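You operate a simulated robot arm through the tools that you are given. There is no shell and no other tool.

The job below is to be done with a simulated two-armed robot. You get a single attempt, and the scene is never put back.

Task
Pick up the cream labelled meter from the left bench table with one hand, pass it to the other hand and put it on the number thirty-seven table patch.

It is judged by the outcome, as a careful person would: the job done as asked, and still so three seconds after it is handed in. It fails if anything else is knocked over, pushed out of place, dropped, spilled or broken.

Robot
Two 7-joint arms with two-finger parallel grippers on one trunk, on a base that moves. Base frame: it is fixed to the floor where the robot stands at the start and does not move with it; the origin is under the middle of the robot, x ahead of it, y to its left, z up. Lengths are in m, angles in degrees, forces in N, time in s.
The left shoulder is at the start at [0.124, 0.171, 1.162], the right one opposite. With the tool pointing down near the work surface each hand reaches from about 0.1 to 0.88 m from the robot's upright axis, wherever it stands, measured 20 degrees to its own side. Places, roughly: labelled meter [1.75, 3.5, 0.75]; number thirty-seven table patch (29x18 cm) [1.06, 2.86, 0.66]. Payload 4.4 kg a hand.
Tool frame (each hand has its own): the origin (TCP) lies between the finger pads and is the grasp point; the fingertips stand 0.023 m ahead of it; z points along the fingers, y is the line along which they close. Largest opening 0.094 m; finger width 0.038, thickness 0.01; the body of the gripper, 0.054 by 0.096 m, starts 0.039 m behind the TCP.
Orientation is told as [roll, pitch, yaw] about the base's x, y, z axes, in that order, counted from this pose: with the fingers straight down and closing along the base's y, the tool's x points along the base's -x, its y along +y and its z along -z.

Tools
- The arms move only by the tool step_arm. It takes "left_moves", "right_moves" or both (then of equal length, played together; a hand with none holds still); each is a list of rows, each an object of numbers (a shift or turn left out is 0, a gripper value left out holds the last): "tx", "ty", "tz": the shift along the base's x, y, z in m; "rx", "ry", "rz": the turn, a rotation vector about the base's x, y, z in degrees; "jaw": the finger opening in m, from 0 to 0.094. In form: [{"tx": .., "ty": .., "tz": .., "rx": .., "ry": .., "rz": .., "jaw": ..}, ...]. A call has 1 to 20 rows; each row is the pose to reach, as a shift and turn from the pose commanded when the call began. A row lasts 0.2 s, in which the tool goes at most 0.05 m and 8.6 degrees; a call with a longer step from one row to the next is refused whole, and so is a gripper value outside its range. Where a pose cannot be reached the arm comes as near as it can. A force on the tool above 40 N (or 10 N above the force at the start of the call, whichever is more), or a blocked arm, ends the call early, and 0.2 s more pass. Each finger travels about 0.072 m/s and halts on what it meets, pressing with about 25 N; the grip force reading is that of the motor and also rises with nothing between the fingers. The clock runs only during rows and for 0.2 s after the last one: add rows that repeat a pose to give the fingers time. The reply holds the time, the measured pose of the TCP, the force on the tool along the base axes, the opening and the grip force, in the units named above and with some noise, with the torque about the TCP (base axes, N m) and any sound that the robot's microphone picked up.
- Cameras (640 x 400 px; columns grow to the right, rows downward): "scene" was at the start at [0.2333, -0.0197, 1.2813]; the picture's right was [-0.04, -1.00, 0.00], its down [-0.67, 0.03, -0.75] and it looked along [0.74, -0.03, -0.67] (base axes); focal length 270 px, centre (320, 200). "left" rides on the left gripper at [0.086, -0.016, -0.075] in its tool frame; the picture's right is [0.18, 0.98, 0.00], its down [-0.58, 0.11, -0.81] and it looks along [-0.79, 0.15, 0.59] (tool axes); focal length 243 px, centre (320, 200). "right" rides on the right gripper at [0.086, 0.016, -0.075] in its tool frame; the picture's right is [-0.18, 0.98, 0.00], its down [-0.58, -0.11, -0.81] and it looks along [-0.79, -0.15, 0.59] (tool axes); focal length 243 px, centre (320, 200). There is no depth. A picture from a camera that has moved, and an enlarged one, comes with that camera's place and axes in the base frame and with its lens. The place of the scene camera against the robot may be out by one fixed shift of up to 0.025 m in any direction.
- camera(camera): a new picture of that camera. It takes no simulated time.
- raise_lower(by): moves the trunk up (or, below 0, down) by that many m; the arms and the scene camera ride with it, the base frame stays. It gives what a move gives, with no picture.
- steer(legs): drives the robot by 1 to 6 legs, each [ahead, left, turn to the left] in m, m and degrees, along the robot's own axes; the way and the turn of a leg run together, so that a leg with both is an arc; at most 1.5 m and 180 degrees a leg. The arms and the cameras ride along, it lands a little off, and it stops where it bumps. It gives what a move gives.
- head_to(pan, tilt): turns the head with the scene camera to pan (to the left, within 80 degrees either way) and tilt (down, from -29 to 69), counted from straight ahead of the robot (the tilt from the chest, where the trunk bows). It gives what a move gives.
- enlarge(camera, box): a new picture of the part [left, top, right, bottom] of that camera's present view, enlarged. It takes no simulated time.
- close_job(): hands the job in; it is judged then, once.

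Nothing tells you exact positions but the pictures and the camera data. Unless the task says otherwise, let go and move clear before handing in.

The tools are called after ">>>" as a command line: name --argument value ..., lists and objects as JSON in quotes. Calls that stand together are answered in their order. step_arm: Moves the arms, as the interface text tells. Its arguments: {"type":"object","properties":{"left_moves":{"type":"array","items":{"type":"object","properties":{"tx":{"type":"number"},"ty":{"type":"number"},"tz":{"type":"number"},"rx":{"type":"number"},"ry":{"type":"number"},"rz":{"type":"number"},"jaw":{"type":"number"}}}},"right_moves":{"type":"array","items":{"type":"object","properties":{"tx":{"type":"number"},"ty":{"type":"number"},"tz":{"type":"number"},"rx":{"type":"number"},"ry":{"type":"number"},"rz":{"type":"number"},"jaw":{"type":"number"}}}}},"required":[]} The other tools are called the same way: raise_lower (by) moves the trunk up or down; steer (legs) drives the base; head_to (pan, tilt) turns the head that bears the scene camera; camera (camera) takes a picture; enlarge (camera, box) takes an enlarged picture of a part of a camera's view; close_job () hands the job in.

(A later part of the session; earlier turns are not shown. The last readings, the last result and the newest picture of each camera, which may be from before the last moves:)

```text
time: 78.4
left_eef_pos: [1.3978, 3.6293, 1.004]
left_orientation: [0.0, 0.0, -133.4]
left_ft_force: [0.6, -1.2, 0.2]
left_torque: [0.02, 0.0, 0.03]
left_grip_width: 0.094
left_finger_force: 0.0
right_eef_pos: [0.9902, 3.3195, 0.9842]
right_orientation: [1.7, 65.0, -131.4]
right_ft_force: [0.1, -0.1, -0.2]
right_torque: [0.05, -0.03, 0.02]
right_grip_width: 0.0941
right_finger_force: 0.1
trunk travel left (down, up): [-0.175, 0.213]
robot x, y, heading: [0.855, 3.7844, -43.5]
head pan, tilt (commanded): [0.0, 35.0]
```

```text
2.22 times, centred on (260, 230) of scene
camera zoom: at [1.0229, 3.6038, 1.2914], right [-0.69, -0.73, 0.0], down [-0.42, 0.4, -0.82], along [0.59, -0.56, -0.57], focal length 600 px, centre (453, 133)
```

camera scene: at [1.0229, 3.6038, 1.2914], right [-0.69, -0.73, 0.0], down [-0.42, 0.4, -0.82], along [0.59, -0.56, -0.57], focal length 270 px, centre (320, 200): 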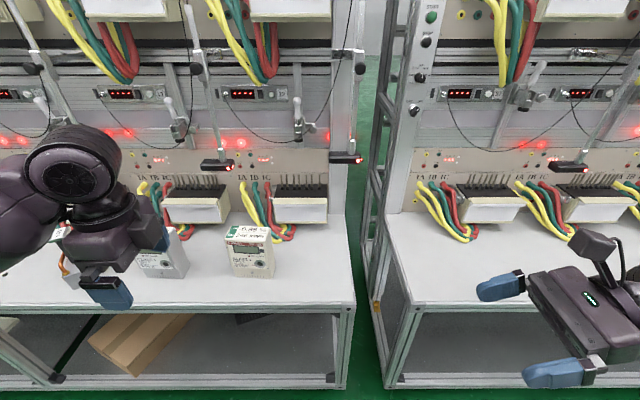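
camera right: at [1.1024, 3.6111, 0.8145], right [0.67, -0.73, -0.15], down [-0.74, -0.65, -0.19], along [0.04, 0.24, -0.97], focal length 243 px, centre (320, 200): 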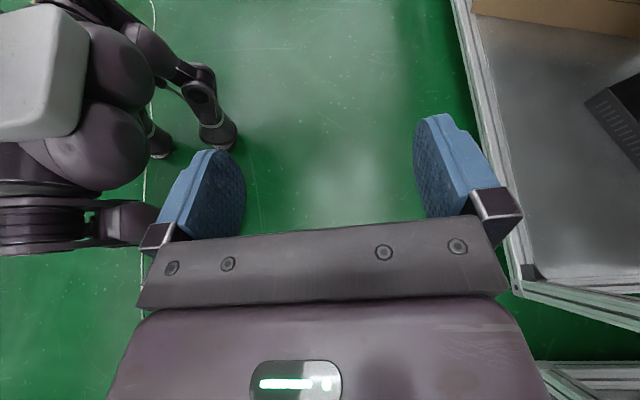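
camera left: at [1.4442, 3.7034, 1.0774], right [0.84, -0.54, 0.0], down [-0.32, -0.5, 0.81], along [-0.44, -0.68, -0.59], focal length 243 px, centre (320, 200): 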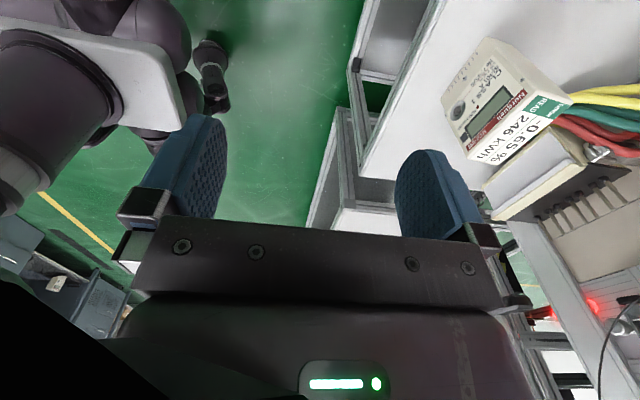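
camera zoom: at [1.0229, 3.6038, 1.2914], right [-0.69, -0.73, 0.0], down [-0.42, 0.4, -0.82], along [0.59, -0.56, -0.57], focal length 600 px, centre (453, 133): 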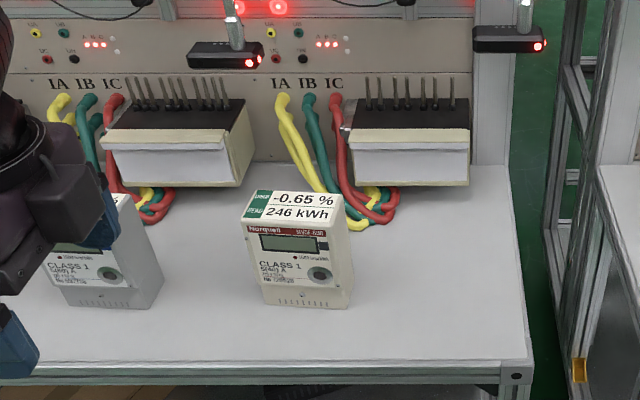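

The left wrist camera shows the cream Norquell meter clearly: centre about (1.55, 3.37), top at z≈0.80, facing the robot. I'll drive the last 0.18 m forward.

>>> steer --legs '[[0.18, 0, 0]]'

>>> camera --camera "left"

>>> camera --camera "scene"

```text
time: 79.9
left_eef_pos: [1.5274, 3.5049, 1.0035]
left_orientation: [0.0, 0.0, -133.5]
left_ft_force: [0.3, -0.5, -0.6]
left_torque: [0.05, 0.0, 0.0]
left_grip_width: 0.0942
left_finger_force: 0.0
right_eef_pos: [1.1204, 3.1954, 0.9851]
right_orientation: [1.7, 64.9, -131.5]
right_ft_force: [0.2, -0.7, 0.4]
right_torque: [0.0, -0.02, -0.02]
right_grip_width: 0.0942
right_finger_force: 0.2
trunk travel left (down, up): [-0.175, 0.213]
robot x, y, heading: [0.9821, 3.6629, -43.7]
head pan, tilt (commanded): [0.0, 35.0]
```

```text
taken
camera left: at [1.5742, 3.58, 1.0773], right [0.84, -0.54, 0.0], down [-0.32, -0.5, 0.81], along [-0.44, -0.68, -0.59], focal length 243 px, centre (320, 200)
```

left: 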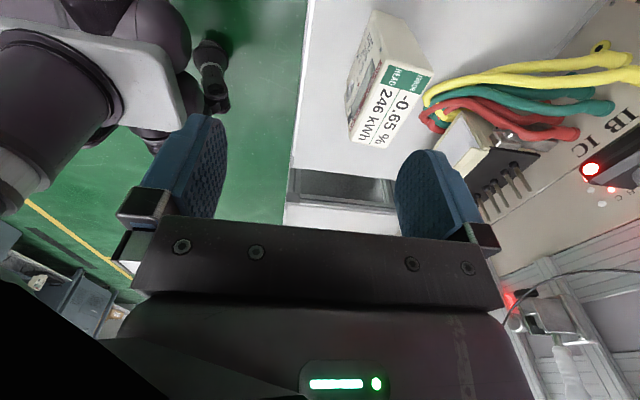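

```text
taken
camera scene: at [1.1529, 3.4804, 1.2914], right [-0.69, -0.73, 0.0], down [-0.42, 0.4, -0.82], along [0.59, -0.56, -0.57], focal length 270 px, centre (320, 200)
```

scene: 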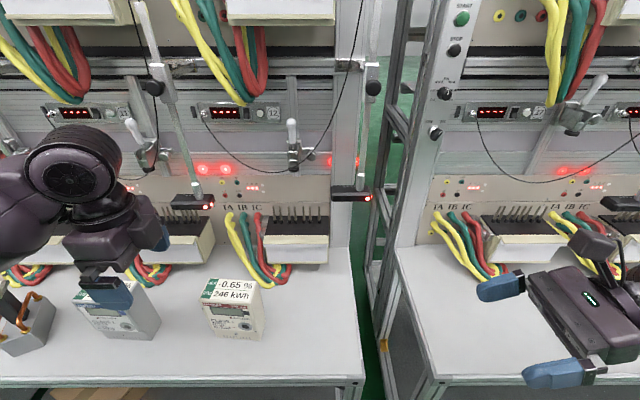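

>>> enlarge --camera "left" --box '[310, 0, 470, 160]'

>>> enlarge --camera "scene" --box '[150, 160, 390, 340]'

```text
2.50 times, centred on (390, 80) of left
camera zoom: at [1.5742, 3.58, 1.0773], right [0.84, -0.54, 0.0], down [-0.32, -0.5, 0.81], along [-0.44, -0.68, -0.59], focal length 606 px, centre (145, 500)
```

zoom: 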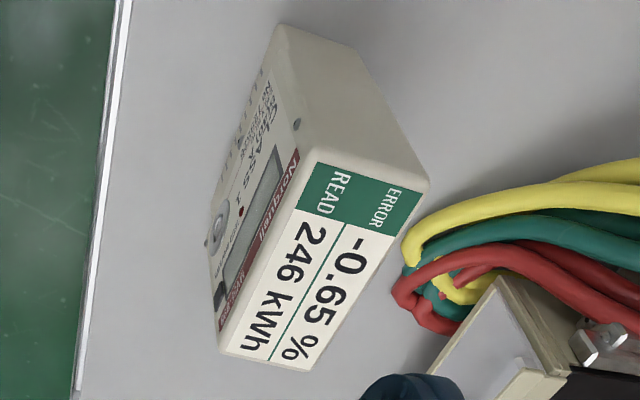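

```text
2.22 times, centred on (270, 250) of scene
camera zoom: at [1.1529, 3.4804, 1.2914], right [-0.69, -0.73, 0.0], down [-0.42, 0.4, -0.82], along [0.59, -0.56, -0.57], focal length 600 px, centre (431, 89)
```

zoom: 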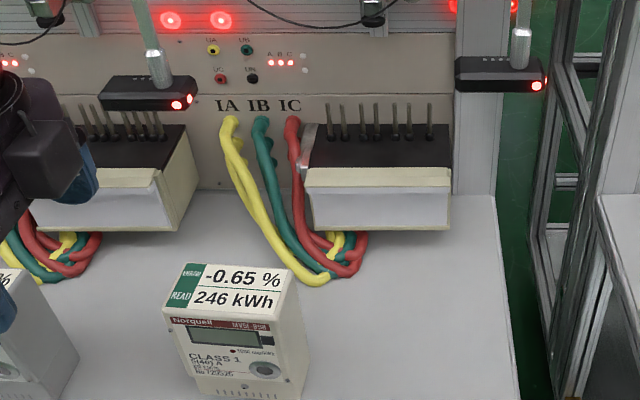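

The meter's centre comes out at about (1.547, 3.382), top z≈0.805, its depth axis at about -47.5°. I'll bring the left hand to hover above it, slightly left of centre, with a small yaw correction.

>>> step_arm --left_moves '[{"tx": 0.0068, "ty": -0.022, "tz": -0.01, "rz": -1}, {"tx": 0.0137, "ty": -0.044, "tz": -0.03, "rz": -2}, {"tx": 0.0205, "ty": -0.066, "tz": -0.06, "rz": -3}, {"tx": 0.0273, "ty": -0.088, "tz": -0.09, "rz": -4}, {"tx": 0.0341, "ty": -0.1094, "tz": -0.12, "rz": -4}, {"tx": 0.0341, "ty": -0.1094, "tz": -0.12, "rz": -4}]'

>>> camera --camera "left"

>>> camera --camera "scene"

```text
time: 81.3
left_eef_pos: [1.5609, 3.3974, 0.8839]
left_orientation: [0.1, 0.0, -137.5]
left_ft_force: [-0.4, -0.6, -0.1]
left_torque: [0.01, 0.04, 0.04]
left_grip_width: 0.0942
left_finger_force: 0.0
right_eef_pos: [1.1211, 3.1965, 0.9852]
right_orientation: [1.9, 64.8, -131.1]
right_ft_force: [-0.5, 0.6, 0.6]
right_torque: [-0.03, 0.02, -0.03]
right_grip_width: 0.0939
right_finger_force: 0.0
trunk travel left (down, up): [-0.175, 0.213]
robot x, y, heading: [0.9831, 3.6636, -43.8]
head pan, tilt (commanded): [0.0, 35.0]
```

```text
taken
camera left: at [1.6136, 3.4679, 0.9567], right [0.8, -0.6, 0.0], down [-0.36, -0.47, 0.81], along [-0.48, -0.65, -0.59], focal length 243 px, centre (320, 200)
```

left: 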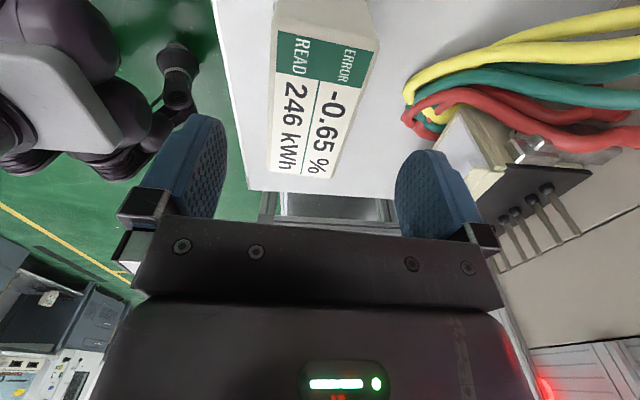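

```text
taken
camera scene: at [1.152, 3.4813, 1.2917], right [-0.69, -0.73, 0.0], down [-0.42, 0.39, -0.82], along [0.59, -0.56, -0.57], focal length 270 px, centre (320, 200)
```

scene: 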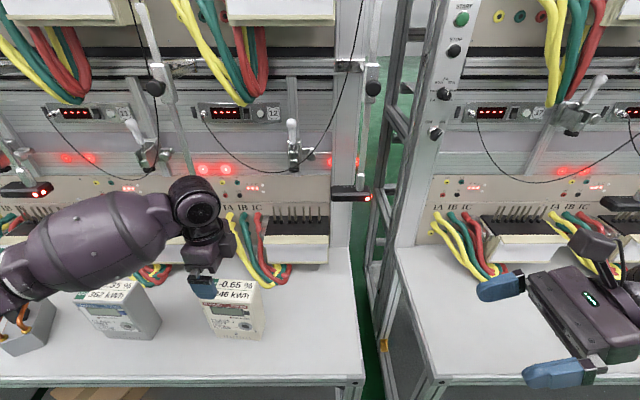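

The hand hovers over the meter, lined up. Before descending I need to check that the left forearm clears the grey meter, so I'll look that way.

>>> head_to --pan 35 --tilt 40

>>> camera --camera "scene"

>>> camera --camera "right"

```text
time: 82.3
left_eef_pos: [1.5625, 3.397, 0.8823]
left_orientation: [0.1, -0.1, -137.4]
left_ft_force: [-0.6, -0.1, -0.3]
left_torque: [0.0, 0.0, -0.03]
left_grip_width: 0.094
left_finger_force: 0.0
right_eef_pos: [1.1206, 3.1959, 0.9844]
right_orientation: [1.9, 64.9, -131.3]
right_ft_force: [0.2, -0.1, -0.4]
right_torque: [0.02, 0.02, -0.01]
right_grip_width: 0.0938
right_finger_force: 0.1
trunk travel left (down, up): [-0.175, 0.213]
robot x, y, heading: [0.9784, 3.6642, -43.7]
head pan, tilt (commanded): [35.0, 40.0]
```

```text
taken
camera scene: at [1.1725, 3.5289, 1.284], right [-0.15, -0.99, 0.0], down [-0.64, 0.1, -0.77], along [0.76, -0.11, -0.64], focal length 270 px, centre (320, 200)
```

scene: 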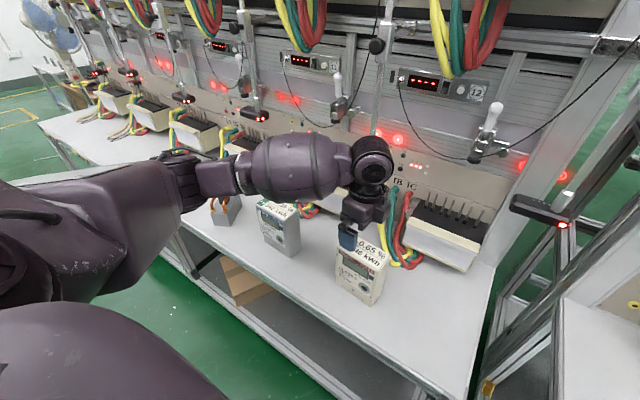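

```text
taken
camera right: at [1.1109, 3.1639, 1.0936], right [0.67, -0.73, -0.15], down [-0.74, -0.64, -0.19], along [0.04, 0.24, -0.97], focal length 243 px, centre (320, 200)
```

right: 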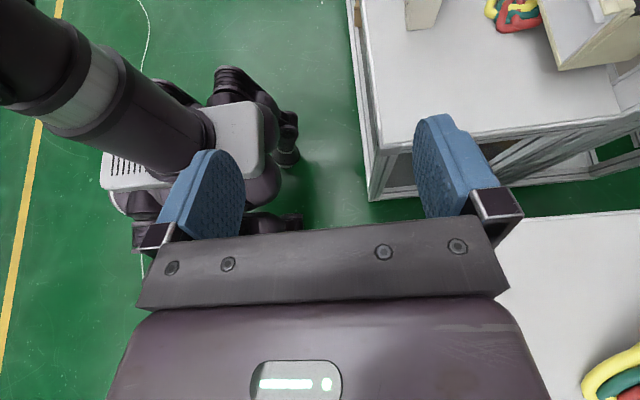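

>>> enlarge --camera "left" --box '[220, 0, 420, 200]'

```text
2.00 times, centred on (320, 100) of left
camera zoom: at [1.6137, 3.468, 0.9565], right [0.8, -0.6, 0.0], down [-0.36, -0.47, 0.81], along [-0.48, -0.64, -0.59], focal length 485 px, centre (320, 400)
```

zoom: 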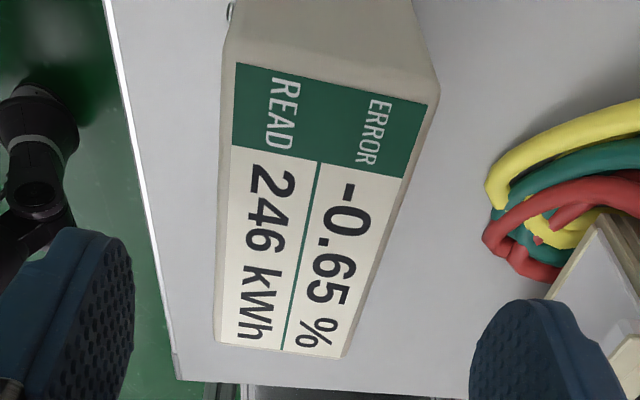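

The top face works out at z≈0.818, about 0.108 × 0.055 m, and the left hand is centred within 3 mm and 1°. I'll descend to grip depth and check.

>>> step_arm --left_moves '[{"tx": -0.001, "ty": 0.001, "tz": -0.025}, {"tx": -0.002, "ty": 0.002, "tz": -0.05}, {"tx": -0.002, "ty": 0.002, "tz": -0.075}, {"tx": -0.002, "ty": 0.002, "tz": -0.092}, {"tx": -0.002, "ty": 0.002, "tz": -0.092}]'

>>> camera --camera "left"

>>> camera --camera "scene"

```text
time: 83.5
left_eef_pos: [1.5591, 3.3994, 0.7909]
left_orientation: [0.0, 0.0, -137.5]
left_ft_force: [-0.1, -0.2, -0.1]
left_torque: [-0.02, 0.0, -0.02]
left_grip_width: 0.094
left_finger_force: 0.1
right_eef_pos: [1.1208, 3.1959, 0.984]
right_orientation: [1.8, 64.9, -131.2]
right_ft_force: [0.2, 0.5, 0.5]
right_torque: [0.0, 0.0, -0.04]
right_grip_width: 0.094
right_finger_force: 0.0
trunk travel left (down, up): [-0.175, 0.213]
robot x, y, heading: [0.9797, 3.6665, -43.6]
head pan, tilt (commanded): [35.0, 40.0]
```

```text
taken
camera left: at [1.6109, 3.4702, 0.8651], right [0.8, -0.6, 0.0], down [-0.35, -0.47, 0.81], along [-0.48, -0.64, -0.59], focal length 243 px, centre (320, 200)
```

left: 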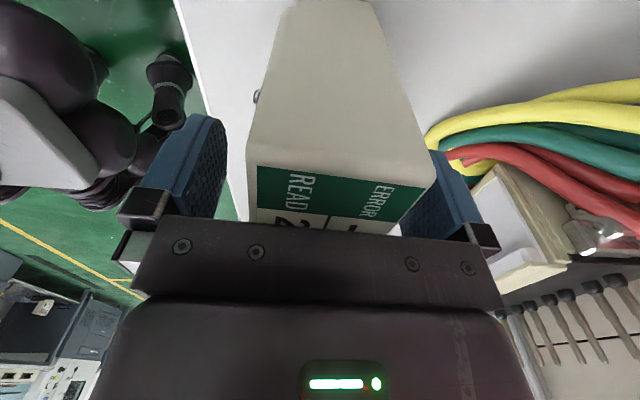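

```text
taken
camera scene: at [1.1724, 3.529, 1.284], right [-0.15, -0.99, 0.0], down [-0.64, 0.1, -0.77], along [0.76, -0.11, -0.64], focal length 270 px, centre (320, 200)
```

scene: 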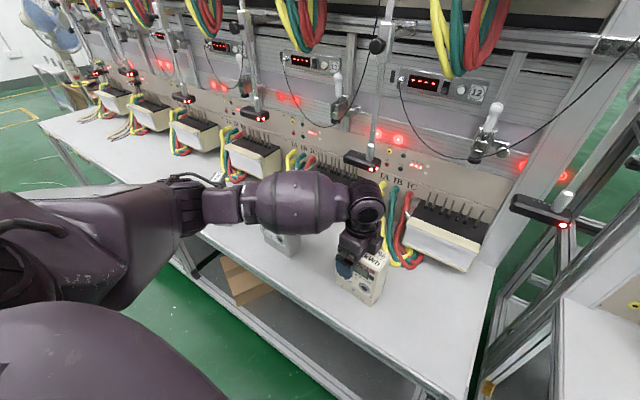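

The meter sits cleanly between the left fingers with no contact. Closing the left gripper now.

>>> step_arm --left_moves '[{"jaw": 0.07}, {"jaw": 0.05}, {"jaw": 0.03}, {"jaw": 0.02}, {"jaw": 0.02}, {"jaw": 0.02}]'

>>> camera --camera "left"

```text
time: 84.9
left_eef_pos: [1.5598, 3.4006, 0.7916]
left_orientation: [0.0, 0.0, -137.4]
left_ft_force: [-0.7, 0.1, -0.2]
left_torque: [-0.03, -0.08, -0.03]
left_grip_width: 0.0578
left_finger_force: 25.2
right_eef_pos: [1.1206, 3.1956, 0.9839]
right_orientation: [1.8, 64.9, -131.4]
right_ft_force: [-0.6, -0.1, 0.0]
right_torque: [-0.01, -0.01, -0.01]
right_grip_width: 0.0939
right_finger_force: 0.0
trunk travel left (down, up): [-0.175, 0.213]
robot x, y, heading: [0.9762, 3.6634, -43.4]
head pan, tilt (commanded): [35.0, 40.0]
```

```text
taken
camera left: at [1.611, 3.4701, 0.8654], right [0.8, -0.6, 0.0], down [-0.36, -0.47, 0.81], along [-0.48, -0.64, -0.59], focal length 243 px, centre (320, 200)
```

left: 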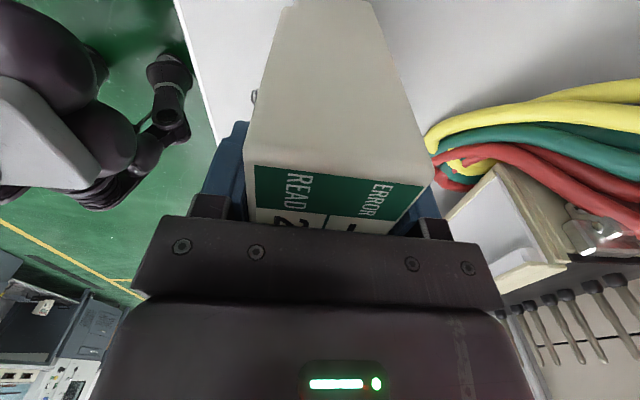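

Grip reads 0.058 m and 25 N. Lifting slowly a few cm and checking the load.

>>> step_arm --left_moves '[{"tz": 0.01}, {"tz": 0.02}, {"tz": 0.03}, {"tz": 0.04}, {"tz": 0.05}, {"tz": 0.05}]'

>>> camera --camera "left"

>>> camera --camera "scene"

```text
time: 86.3
left_eef_pos: [1.5599, 3.3981, 0.8427]
left_orientation: [0.0, 0.0, -137.5]
left_ft_force: [1.0, 0.0, -4.4]
left_torque: [0.06, -0.04, -0.01]
left_grip_width: 0.058
left_finger_force: 25.4
right_eef_pos: [1.1208, 3.196, 0.9858]
right_orientation: [1.7, 64.9, -131.4]
right_ft_force: [0.2, 0.7, 0.4]
right_torque: [0.0, 0.03, 0.01]
right_grip_width: 0.0938
right_finger_force: 0.0
trunk travel left (down, up): [-0.175, 0.213]
robot x, y, heading: [0.9801, 3.6648, -43.5]
head pan, tilt (commanded): [35.0, 40.0]
```

```text
taken
camera left: at [1.6111, 3.4685, 0.9159], right [0.8, -0.6, 0.0], down [-0.35, -0.47, 0.81], along [-0.48, -0.64, -0.59], focal length 243 px, centre (320, 200)
```

left: 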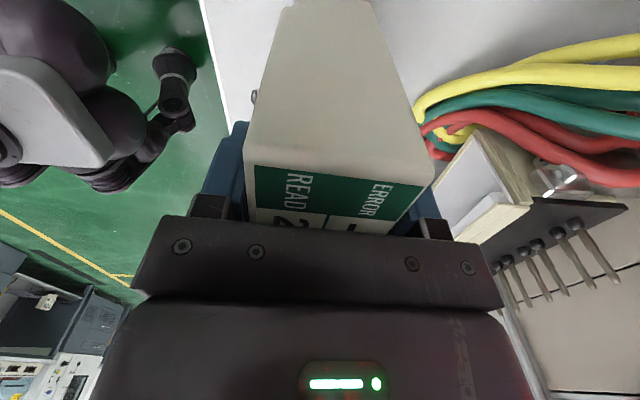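

```text
taken
camera scene: at [1.1729, 3.5288, 1.2838], right [-0.15, -0.99, 0.0], down [-0.64, 0.1, -0.77], along [0.76, -0.11, -0.64], focal length 270 px, centre (320, 200)
```

scene: 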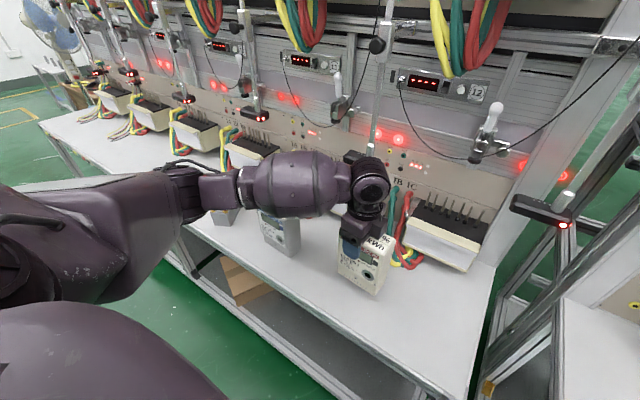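

The meter is held firmly (about 4.4 N). I'll lift higher, pull back slightly, and then back the base away from the bench for the handover.

>>> step_arm --left_moves '[{"tz": 0.025}, {"tz": 0.05}, {"tx": -0.009, "ty": 0.0085, "tz": 0.075}, {"tx": -0.018, "ty": 0.017, "tz": 0.1}, {"tx": -0.027, "ty": 0.026, "tz": 0.12}, {"tx": -0.036, "ty": 0.034, "tz": 0.125}, {"tx": -0.036, "ty": 0.034, "tz": 0.125}]'

>>> steer --legs '[[-0.2, 0, 0], [-0.15, 0, 0]]'

>>> head_to --pan 0 --tilt 40

>>> camera --camera "scene"

```text
time: 87.9
left_eef_pos: [1.5228, 3.4324, 0.9658]
left_orientation: [0.0, 0.1, -137.5]
left_ft_force: [0.0, 0.1, -3.8]
left_torque: [0.04, -0.05, 0.01]
left_grip_width: 0.058
left_finger_force: 24.4
right_eef_pos: [1.12, 3.1947, 0.9849]
right_orientation: [1.7, 64.9, -131.4]
right_ft_force: [0.4, 0.0, 0.4]
right_torque: [-0.01, 0.03, -0.01]
right_grip_width: 0.0939
right_finger_force: 0.2
trunk travel left (down, up): [-0.175, 0.213]
robot x, y, heading: [0.9847, 3.6659, -43.4]
head pan, tilt (commanded): [35.0, 40.0]
```

```text
time: 90.5
left_eef_pos: [1.2694, 3.6731, 0.9668]
left_orientation: [-0.1, 0.0, -137.4]
left_ft_force: [-0.1, 0.7, -4.9]
left_torque: [0.02, -0.05, -0.01]
left_grip_width: 0.0578
left_finger_force: 25.1
right_eef_pos: [0.8682, 3.4371, 0.9833]
right_orientation: [1.7, 64.9, -131.2]
right_ft_force: [-1.3, 0.0, 0.4]
right_torque: [-0.01, 0.05, 0.0]
right_grip_width: 0.0939
right_finger_force: 0.0
trunk travel left (down, up): [-0.175, 0.213]
robot x, y, heading: [0.7289, 3.9015, -43.5]
head pan, tilt (commanded): [35.0, 40.0]
```

```text
time: 91.5
left_eef_pos: [1.2709, 3.6727, 0.966]
left_orientation: [0.0, 0.0, -137.4]
left_ft_force: [-0.3, -1.5, -5.3]
left_torque: [0.06, -0.03, -0.01]
left_grip_width: 0.0579
left_finger_force: 24.9
right_eef_pos: [0.8679, 3.4353, 0.9863]
right_orientation: [1.7, 64.9, -131.3]
right_ft_force: [0.4, -0.4, -0.4]
right_torque: [-0.01, -0.01, -0.02]
right_grip_width: 0.0942
right_finger_force: 0.0
trunk travel left (down, up): [-0.175, 0.213]
robot x, y, heading: [0.7298, 3.9022, -43.3]
head pan, tilt (commanded): [0.0, 40.0]
```

```text
taken
camera scene: at [0.898, 3.7231, 1.2839], right [-0.69, -0.73, 0.0], down [-0.47, 0.44, -0.77], along [0.56, -0.53, -0.64], focal length 270 px, centre (320, 200)
```

scene: 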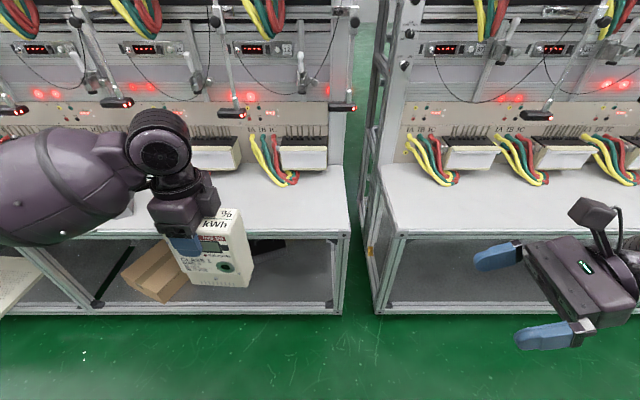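

The meter is out over free floor. Now I'll bring the left hand (with the meter) toward the middle, square it to the robot, and set the right hand's tilt to 70°.

>>> step_arm --left_moves '[{"tx": -0.0149, "ty": -0.0158, "rz": 0.75}, {"tx": -0.0298, "ty": -0.0315, "rz": 1.5}, {"tx": -0.0447, "ty": -0.0473, "rz": 2.25}, {"tx": -0.0595, "ty": -0.063, "rz": 3}, {"tx": -0.0744, "ty": -0.0788, "rz": 3.75}, {"tx": -0.0893, "ty": -0.0945, "rz": 4.5}, {"tx": -0.0893, "ty": -0.0945, "rz": 4.5}]' --right_moves '[{"rx": 0.7, "ry": -0.5}, {"rx": 1.4, "ry": -1.0}, {"rx": 2.1, "ry": -1.5}, {"rx": 2.8, "ry": -2.0}, {"rx": 3.5, "ry": -2.5}, {"rx": 4.15, "ry": -2.89}, {"rx": 4.15, "ry": -2.89}]'

>>> camera --camera "scene"

>>> camera --camera "right"

```text
time: 93.1
left_eef_pos: [1.1796, 3.5775, 0.9655]
left_orientation: [-0.1, 0.1, -132.9]
left_ft_force: [0.3, 0.4, -4.9]
left_torque: [0.07, -0.02, 0.0]
left_grip_width: 0.0581
left_finger_force: 25.1
right_eef_pos: [0.8686, 3.4347, 0.9841]
right_orientation: [0.1, 70.0, -132.8]
right_ft_force: [-0.2, -0.3, 0.0]
right_torque: [0.05, -0.03, -0.01]
right_grip_width: 0.0941
right_finger_force: 0.0
trunk travel left (down, up): [-0.175, 0.213]
robot x, y, heading: [0.7301, 3.9031, -43.2]
head pan, tilt (commanded): [0.0, 40.0]
```

```text
taken
camera scene: at [0.898, 3.7232, 1.2839], right [-0.69, -0.73, 0.0], down [-0.47, 0.44, -0.77], along [0.56, -0.53, -0.64], focal length 270 px, centre (320, 200)
```

scene: 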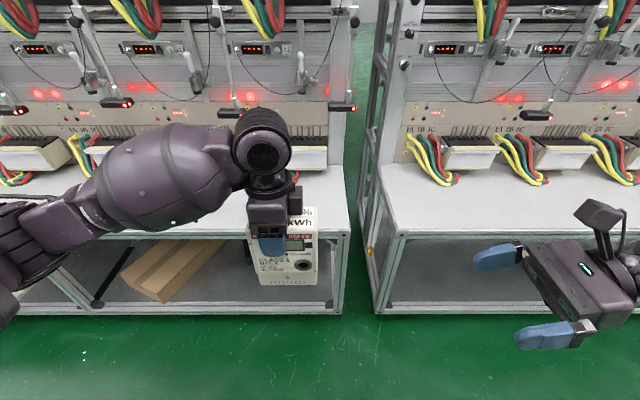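

```text
taken
camera right: at [0.8538, 3.3958, 1.0902], right [0.68, -0.71, -0.17], down [-0.73, -0.63, -0.27], along [0.08, 0.31, -0.95], focal length 243 px, centre (320, 200)
```

right: 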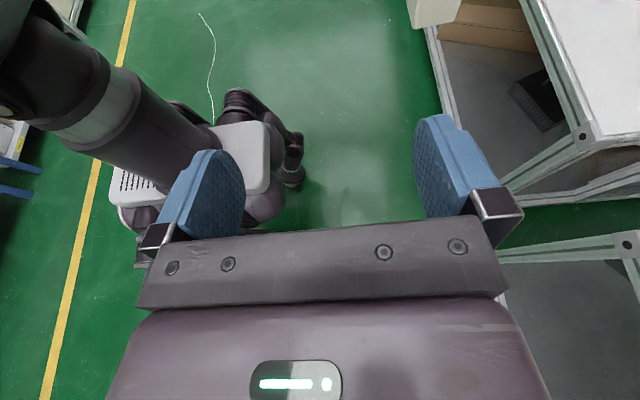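

Both hands are now squared to each other. Moving the right hand to a pre-approach point 11 cm to the right of the meter.

>>> step_arm --right_moves '[{"tx": 0.0341, "ty": 0.0, "tz": -0.0087}, {"tx": 0.0682, "ty": 0.0, "tz": -0.0173}, {"tx": 0.1023, "ty": 0.005, "tz": -0.026}, {"tx": 0.1365, "ty": 0.01, "tz": -0.0347}, {"tx": 0.1706, "ty": 0.019, "tz": -0.0433}, {"tx": 0.2047, "ty": 0.0281, "tz": -0.052}, {"tx": 0.2047, "ty": 0.0281, "tz": -0.052}]'

>>> camera --camera "scene"

>>> camera --camera "right"

```text
time: 94.7
left_eef_pos: [1.1789, 3.5772, 0.966]
left_orientation: [0.0, 0.0, -132.9]
left_ft_force: [-0.1, 0.5, -4.4]
left_torque: [0.05, -0.06, -0.02]
left_grip_width: 0.058
left_finger_force: 24.9
right_eef_pos: [1.0744, 3.4638, 0.9334]
right_orientation: [0.3, 70.0, -132.6]
right_ft_force: [-0.2, 0.5, -0.4]
right_torque: [0.0, -0.02, -0.01]
right_grip_width: 0.0942
right_finger_force: 0.0
trunk travel left (down, up): [-0.175, 0.213]
robot x, y, heading: [0.7282, 3.9047, -43.3]
head pan, tilt (commanded): [0.0, 40.0]
```

```text
taken
camera scene: at [0.8974, 3.7231, 1.2841], right [-0.69, -0.73, 0.0], down [-0.47, 0.44, -0.77], along [0.56, -0.53, -0.64], focal length 270 px, centre (320, 200)
```

scene: 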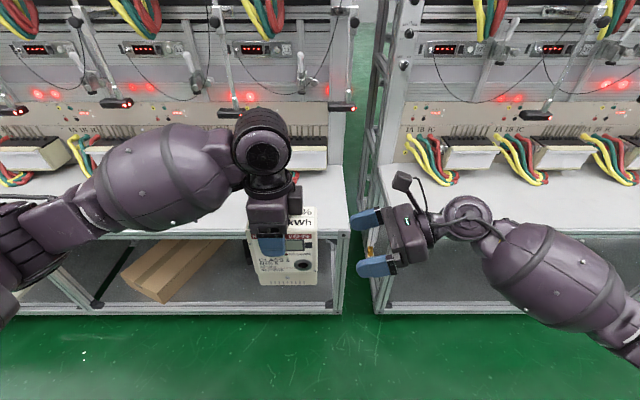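

```text
taken
camera right: at [1.059, 3.4239, 1.0384], right [0.68, -0.71, -0.17], down [-0.73, -0.63, -0.27], along [0.09, 0.31, -0.95], focal length 243 px, centre (320, 200)
```

right: 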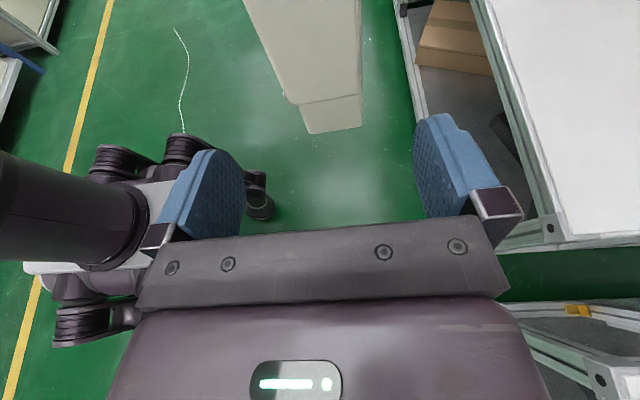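

The meter's side appears centred between the right fingers (within ~3 mm). Moving the right hand in along its finger axis.

>>> step_arm --right_moves '[{"tx": 0.0175, "ty": 0.0183, "tz": -0.0096}, {"tx": 0.035, "ty": 0.0366, "tz": -0.0192}, {"tx": 0.0525, "ty": 0.0548, "tz": -0.0288}, {"tx": 0.07, "ty": 0.0731, "tz": -0.0384}, {"tx": 0.07, "ty": 0.0731, "tz": -0.0384}]'

>>> camera --camera "scene"

>>> camera --camera "right"

```text
time: 95.9
left_eef_pos: [1.1803, 3.5767, 0.9667]
left_orientation: [0.0, 0.1, -132.9]
left_ft_force: [0.8, 0.3, -3.6]
left_torque: [0.07, -0.04, -0.03]
left_grip_width: 0.0578
left_finger_force: 25.3
right_eef_pos: [1.1452, 3.5356, 0.8936]
right_orientation: [0.1, 69.9, -132.8]
right_ft_force: [-0.2, -0.3, -0.5]
right_torque: [-0.01, -0.03, -0.01]
right_grip_width: 0.0942
right_finger_force: 0.0
trunk travel left (down, up): [-0.175, 0.213]
robot x, y, heading: [0.7284, 3.8985, -43.3]
head pan, tilt (commanded): [0.0, 40.0]
```

```text
taken
camera scene: at [0.8976, 3.723, 1.284], right [-0.69, -0.73, 0.0], down [-0.47, 0.44, -0.77], along [0.56, -0.53, -0.64], focal length 270 px, centre (320, 200)
```

scene: 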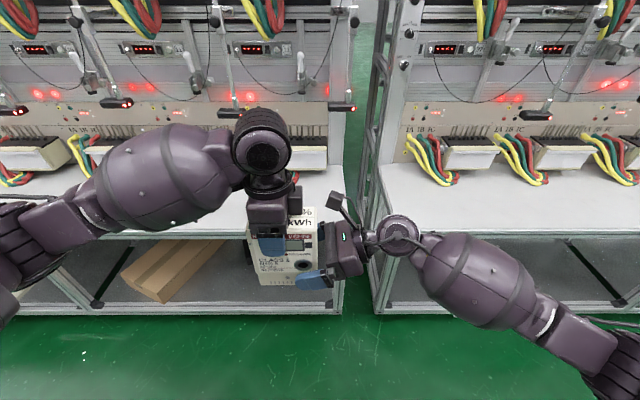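

```text
taken
camera right: at [1.1293, 3.4961, 0.999], right [0.68, -0.71, -0.17], down [-0.73, -0.63, -0.27], along [0.08, 0.31, -0.95], focal length 243 px, centre (320, 200)
```

right: 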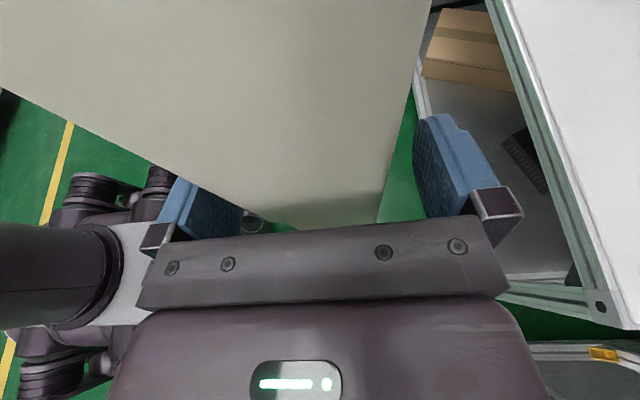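

The right fingers straddle the meter's right side, centred to a few mm with no contact. Closing the right gripper.

>>> step_arm --right_moves '[{"jaw": 0.08}, {"jaw": 0.066}, {"jaw": 0.05}, {"jaw": 0.03}, {"jaw": 0.02}, {"jaw": 0.02}, {"jaw": 0.02}]'

>>> camera --camera "scene"

>>> camera --camera "right"

```text
time: 97.5
left_eef_pos: [1.1819, 3.5769, 0.9658]
left_orientation: [0.0, 0.0, -132.8]
left_ft_force: [13.9, -11.1, -6.5]
left_torque: [-0.28, -0.31, 0.65]
left_grip_width: 0.0576
left_finger_force: 24.7
right_eef_pos: [1.1429, 3.5363, 0.8928]
right_orientation: [0.1, 70.0, -132.5]
right_ft_force: [-14.0, 10.3, 1.1]
right_torque: [-0.28, -0.85, 0.26]
right_grip_width: 0.0578
right_finger_force: 25.2
trunk travel left (down, up): [-0.175, 0.213]
robot x, y, heading: [0.7244, 3.9023, -43.4]
head pan, tilt (commanded): [0.0, 40.0]
```

```text
taken
camera scene: at [0.8979, 3.723, 1.2839], right [-0.69, -0.73, 0.0], down [-0.47, 0.44, -0.77], along [0.56, -0.53, -0.64], focal length 270 px, centre (320, 200)
```

scene: 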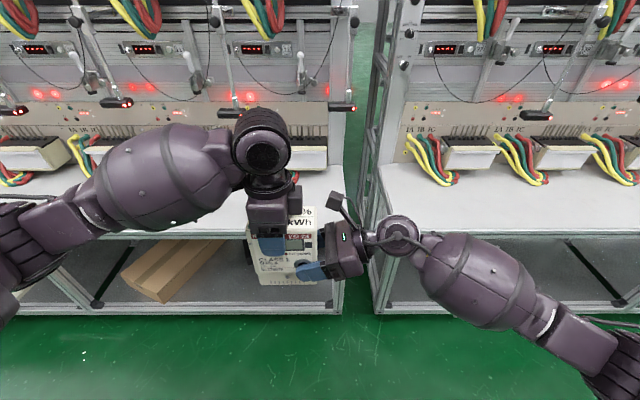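

```text
taken
camera right: at [1.129, 3.4966, 0.999], right [0.68, -0.71, -0.17], down [-0.73, -0.63, -0.27], along [0.08, 0.31, -0.95], focal length 243 px, centre (320, 200)
```

right: 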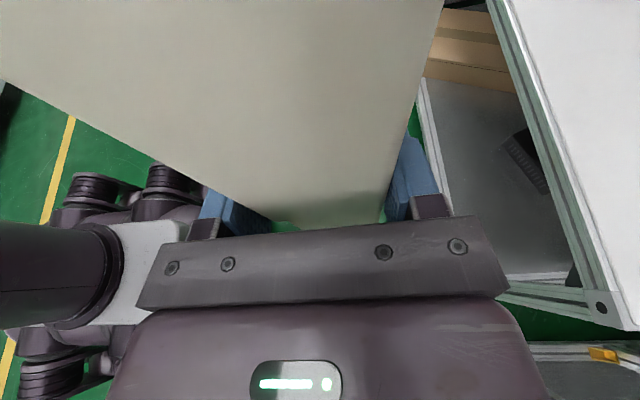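

Both hands hold the meter, with about 17 N of internal push between them along the front-back axis. I'll ease the right hand back ~3 mm to relieve that before letting go with the left.

>>> step_arm --right_moves '[{"tx": -0.0011, "ty": 0.001}, {"tx": -0.0022, "ty": 0.002}, {"tx": -0.0022, "ty": 0.002}]'

```text
time: 98.3
left_eef_pos: [1.1796, 3.5752, 0.9667]
left_orientation: [-0.1, -0.1, -133.1]
left_ft_force: [-1.3, 5.3, 1.8]
left_torque: [-0.49, 0.05, -0.28]
left_grip_width: 0.058
left_finger_force: 24.7
right_eef_pos: [1.1428, 3.5378, 0.8932]
right_orientation: [-0.2, 69.9, -133.1]
right_ft_force: [0.4, -5.0, -1.9]
right_torque: [0.55, 0.09, 0.04]
right_grip_width: 0.058
right_finger_force: 25.2
trunk travel left (down, up): [-0.175, 0.213]
robot x, y, heading: [0.728, 3.9046, -43.4]
head pan, tilt (commanded): [0.0, 40.0]
```

The internal force is down to about 5 N. Now opening the left gripper so that the right hand carries the meter.

>>> step_arm --left_moves '[{"jaw": 0.066}, {"jaw": 0.08}, {"jaw": 0.094}, {"jaw": 0.094}, {"jaw": 0.094}]'

>>> camera --camera "scene"

>>> camera --camera "left"

```text
time: 99.5
left_eef_pos: [1.1797, 3.577, 0.9673]
left_orientation: [0.1, 0.0, -132.9]
left_ft_force: [0.7, 0.1, 0.4]
left_torque: [-0.01, -0.01, 0.01]
left_grip_width: 0.0938
left_finger_force: 0.0
right_eef_pos: [1.1416, 3.5381, 0.895]
right_orientation: [0.1, 70.1, -132.8]
right_ft_force: [-0.8, 0.4, -0.3]
right_torque: [-0.12, 0.13, -0.02]
right_grip_width: 0.0577
right_finger_force: 25.4
trunk travel left (down, up): [-0.175, 0.213]
robot x, y, heading: [0.7277, 3.9013, -43.6]
head pan, tilt (commanded): [0.0, 40.0]
```

```text
taken
camera scene: at [0.8979, 3.723, 1.2839], right [-0.69, -0.73, 0.0], down [-0.47, 0.44, -0.77], along [0.56, -0.53, -0.64], focal length 270 px, centre (320, 200)
```

scene: 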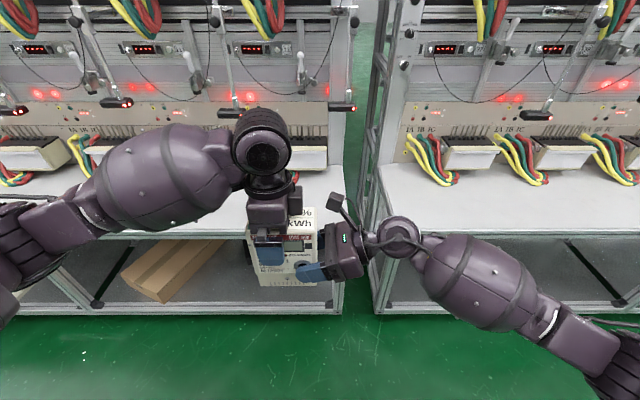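

```text
taken
camera left: at [1.2265, 3.6521, 1.0399], right [0.85, -0.53, 0.0], down [-0.32, -0.5, 0.81], along [-0.43, -0.68, -0.59], focal length 243 px, centre (320, 200)
```

left: 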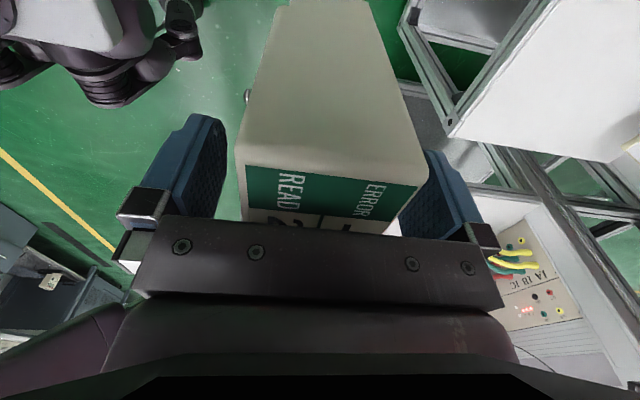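

The left gripper is open and the right hand holds the meter (its torque matches the load). I'll lower the right hand straight down so the meter clears the left fingers.

>>> step_arm --right_moves '[{"tz": -0.015}, {"tz": -0.03}, {"tz": -0.05}, {"tz": -0.07}, {"tz": -0.085}, {"tz": -0.085}]'

>>> camera --camera "scene"

>>> camera --camera "left"

```text
time: 100.9
left_eef_pos: [1.1803, 3.5772, 0.9662]
left_orientation: [0.0, -0.1, -132.9]
left_ft_force: [0.5, 0.0, 0.1]
left_torque: [0.02, 0.02, -0.02]
left_grip_width: 0.0939
left_finger_force: 0.0
right_eef_pos: [1.1407, 3.5382, 0.8094]
right_orientation: [0.2, 70.0, -132.6]
right_ft_force: [-0.2, 0.6, 0.2]
right_torque: [-0.14, 0.13, 0.0]
right_grip_width: 0.058
right_finger_force: 25.3
trunk travel left (down, up): [-0.175, 0.213]
robot x, y, heading: [0.7298, 3.8995, -43.4]
head pan, tilt (commanded): [0.0, 40.0]
```

```text
taken
camera scene: at [0.8977, 3.723, 1.284], right [-0.69, -0.73, 0.0], down [-0.47, 0.44, -0.77], along [0.56, -0.53, -0.64], focal length 270 px, centre (320, 200)
```

scene: 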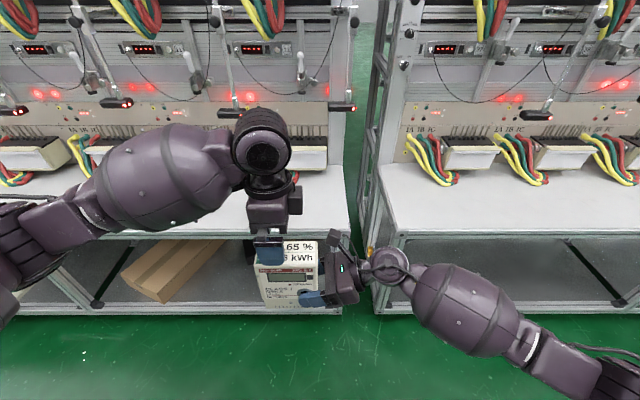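

```text
taken
camera left: at [1.2264, 3.6521, 1.04], right [0.85, -0.53, 0.0], down [-0.32, -0.5, 0.81], along [-0.43, -0.68, -0.59], focal length 243 px, centre (320, 200)
```

left: 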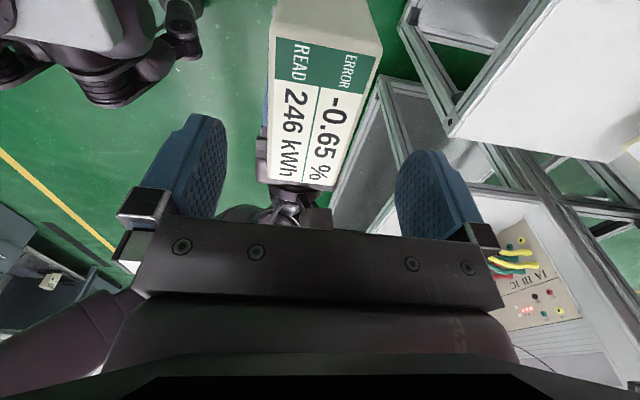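

The handover worked; the meter is in the right hand and clear of the left fingers. I'll move the left hand away to its own side, then raise the right hand with the meter.

>>> step_arm --left_moves '[{"tx": 0.02, "ty": 0.021, "tz": 0.005}, {"tx": 0.045, "ty": 0.047, "tz": 0.01}, {"tx": 0.07, "ty": 0.073, "tz": 0.015}, {"tx": 0.095, "ty": 0.1, "tz": 0.02}, {"tx": 0.124, "ty": 0.131, "tz": 0.02}, {"tx": 0.124, "ty": 0.131, "tz": 0.02}]'

>>> step_arm --right_moves '[{"tx": -0.017, "ty": -0.018, "tz": 0.025}, {"tx": -0.034, "ty": -0.036, "tz": 0.05}, {"tx": -0.051, "ty": -0.054, "tz": 0.075}, {"tx": -0.068, "ty": -0.072, "tz": 0.1}, {"tx": -0.085, "ty": -0.09, "tz": 0.125}, {"tx": -0.102, "ty": -0.108, "tz": 0.14}, {"tx": -0.117, "ty": -0.124, "tz": 0.145}, {"tx": -0.117, "ty": -0.124, "tz": 0.145}]'

>>> camera --camera "scene"

>>> camera --camera "right"

>>> camera --camera "left"

```text
time: 102.3
left_eef_pos: [1.3049, 3.7111, 0.9841]
left_orientation: [-0.1, -0.1, -132.8]
left_ft_force: [-0.3, 0.5, 0.6]
left_torque: [0.01, -0.03, -0.01]
left_grip_width: 0.094
left_finger_force: 0.0
right_eef_pos: [1.1392, 3.5382, 0.8074]
right_orientation: [0.1, 70.0, -132.9]
right_ft_force: [-0.1, 0.1, -0.6]
right_torque: [-0.14, 0.13, 0.06]
right_grip_width: 0.0579
right_finger_force: 24.9
trunk travel left (down, up): [-0.175, 0.213]
robot x, y, heading: [0.7278, 3.9031, -43.5]
head pan, tilt (commanded): [0.0, 40.0]
```

```text
time: 104.1
left_eef_pos: [1.3045, 3.7096, 0.9844]
left_orientation: [0.0, 0.0, -132.9]
left_ft_force: [0.0, -0.8, -0.6]
left_torque: [0.0, 0.03, 0.01]
left_grip_width: 0.0942
left_finger_force: 0.0
right_eef_pos: [1.0256, 3.4145, 0.9539]
right_orientation: [0.0, 70.0, -132.9]
right_ft_force: [0.3, -0.8, -4.2]
right_torque: [-0.12, 0.1, 0.05]
right_grip_width: 0.0576
right_finger_force: 25.0
trunk travel left (down, up): [-0.175, 0.213]
robot x, y, heading: [0.7286, 3.901, -43.4]
head pan, tilt (commanded): [0.0, 40.0]
```

```text
taken
camera scene: at [0.898, 3.723, 1.2838], right [-0.69, -0.73, 0.0], down [-0.47, 0.44, -0.77], along [0.56, -0.53, -0.64], focal length 270 px, centre (320, 200)
```

scene: 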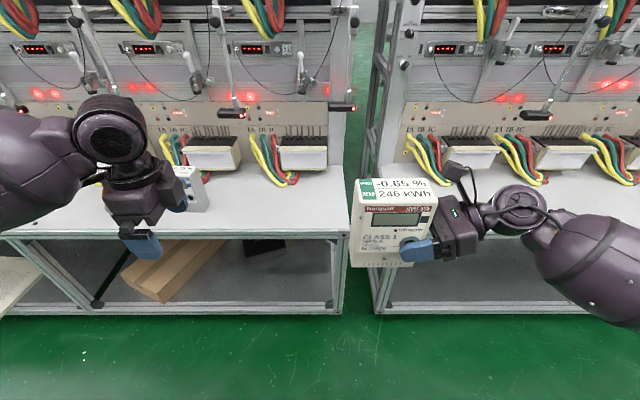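

```text
taken
camera right: at [1.0097, 3.3748, 1.0588], right [0.68, -0.71, -0.17], down [-0.73, -0.63, -0.27], along [0.08, 0.31, -0.95], focal length 243 px, centre (320, 200)
```

right: 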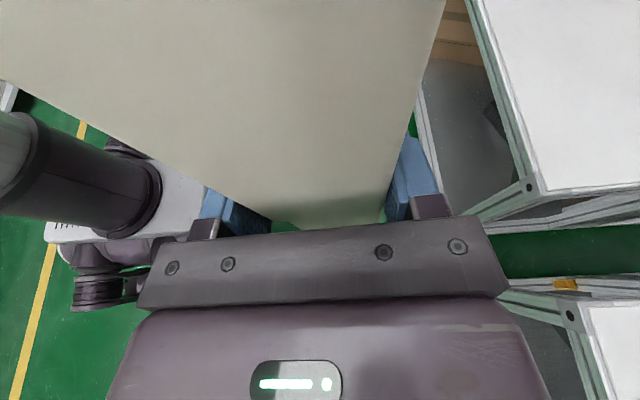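

```text
taken
camera left: at [1.351, 3.7857, 1.0578], right [0.85, -0.53, 0.0], down [-0.32, -0.5, 0.81], along [-0.43, -0.68, -0.59], focal length 243 px, centre (320, 200)
```

left: 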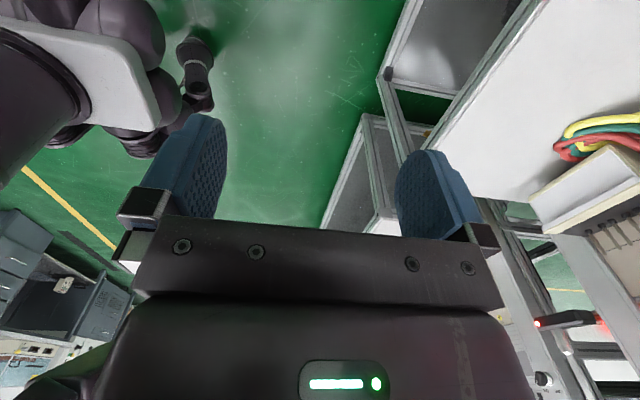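

The right hand holds the meter upright (4.2 N) and the left hand is clear. I'll drive 0.36 m right and 0.25 m forward toward station 37, then look.

>>> steer --legs '[[0, -0.364, 0], [0.25, 0, 0]]'

>>> camera --camera "scene"

>>> camera --camera "right"

```text
time: 109.2
left_eef_pos: [1.243, 3.2801, 0.9838]
left_orientation: [-0.2, -0.1, -132.4]
left_ft_force: [0.2, -0.4, -1.3]
left_torque: [0.0, 0.02, -0.03]
left_grip_width: 0.094
left_finger_force: 0.0
right_eef_pos: [0.9663, 2.9819, 0.9538]
right_orientation: [0.0, 70.0, -132.4]
right_ft_force: [0.0, 0.0, -5.1]
right_torque: [-0.16, 0.12, 0.02]
right_grip_width: 0.0579
right_finger_force: 25.3
trunk travel left (down, up): [-0.175, 0.213]
robot x, y, heading: [0.6627, 3.4712, -42.8]
head pan, tilt (commanded): [0.0, 40.0]
```

```text
taken
camera scene: at [0.8372, 3.2893, 1.2838], right [-0.68, -0.73, 0.0], down [-0.47, 0.44, -0.77], along [0.56, -0.52, -0.64], focal length 270 px, centre (320, 200)
```

scene: 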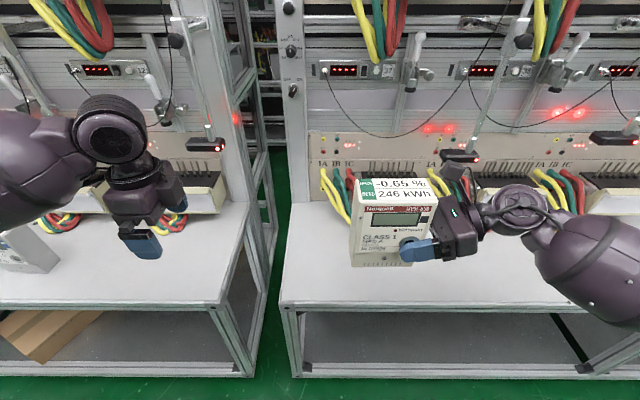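

```text
taken
camera right: at [0.9519, 2.9422, 1.0585], right [0.68, -0.71, -0.17], down [-0.73, -0.63, -0.27], along [0.08, 0.31, -0.95], focal length 243 px, centre (320, 200)
```

right: 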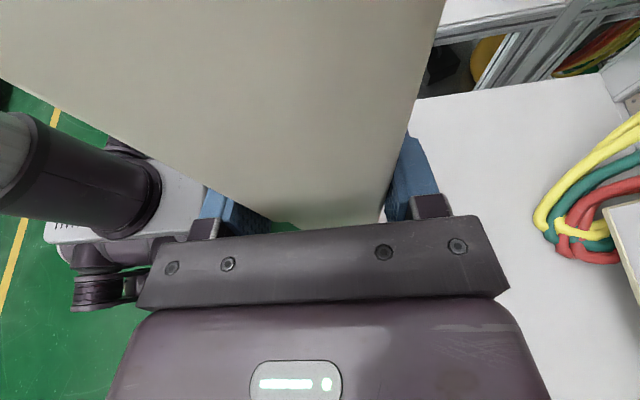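

The bench's front-left corner is at about (1.15, 3.12) and station 37's clear area lies just beyond it, matching the given patch centre. I'll drive 0.13 m forward and 0.05 m right, then check.

>>> steer --legs '[[0.13, -0.05, 0]]'

>>> camera --camera "scene"

>>> camera --camera "right"

```text
time: 110.6
left_eef_pos: [1.303, 3.155, 0.9837]
left_orientation: [-0.1, 0.0, -132.5]
left_ft_force: [1.1, -0.8, -0.1]
left_torque: [-0.01, 0.02, 0.01]
left_grip_width: 0.0941
left_finger_force: 0.2
right_eef_pos: [1.0257, 2.8574, 0.9519]
right_orientation: [-0.1, 70.0, -132.6]
right_ft_force: [0.3, -0.1, -5.1]
right_torque: [-0.09, 0.1, -0.01]
right_grip_width: 0.0578
right_finger_force: 24.9
trunk travel left (down, up): [-0.175, 0.213]
robot x, y, heading: [0.7243, 3.3449, -42.8]
head pan, tilt (commanded): [0.0, 40.0]
```

```text
taken
camera scene: at [0.897, 3.165, 1.2837], right [-0.68, -0.73, 0.0], down [-0.47, 0.44, -0.77], along [0.56, -0.52, -0.64], focal length 270 px, centre (320, 200)
```

scene: 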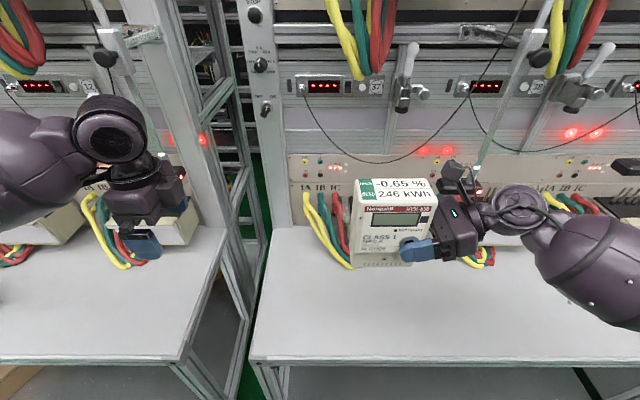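

```text
taken
camera right: at [1.0111, 2.8177, 1.0582], right [0.68, -0.71, -0.17], down [-0.73, -0.63, -0.27], along [0.08, 0.31, -0.95], focal length 243 px, centre (320, 200)
```

right: 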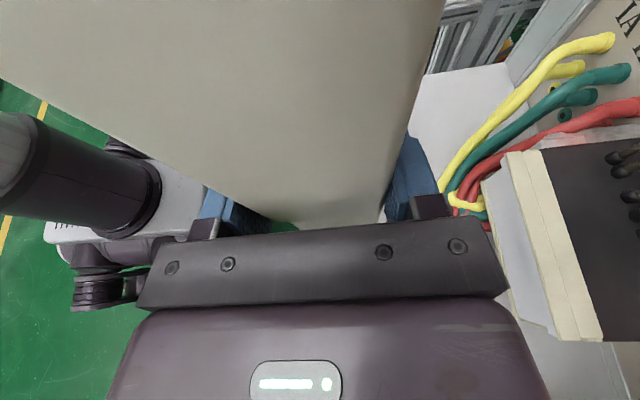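

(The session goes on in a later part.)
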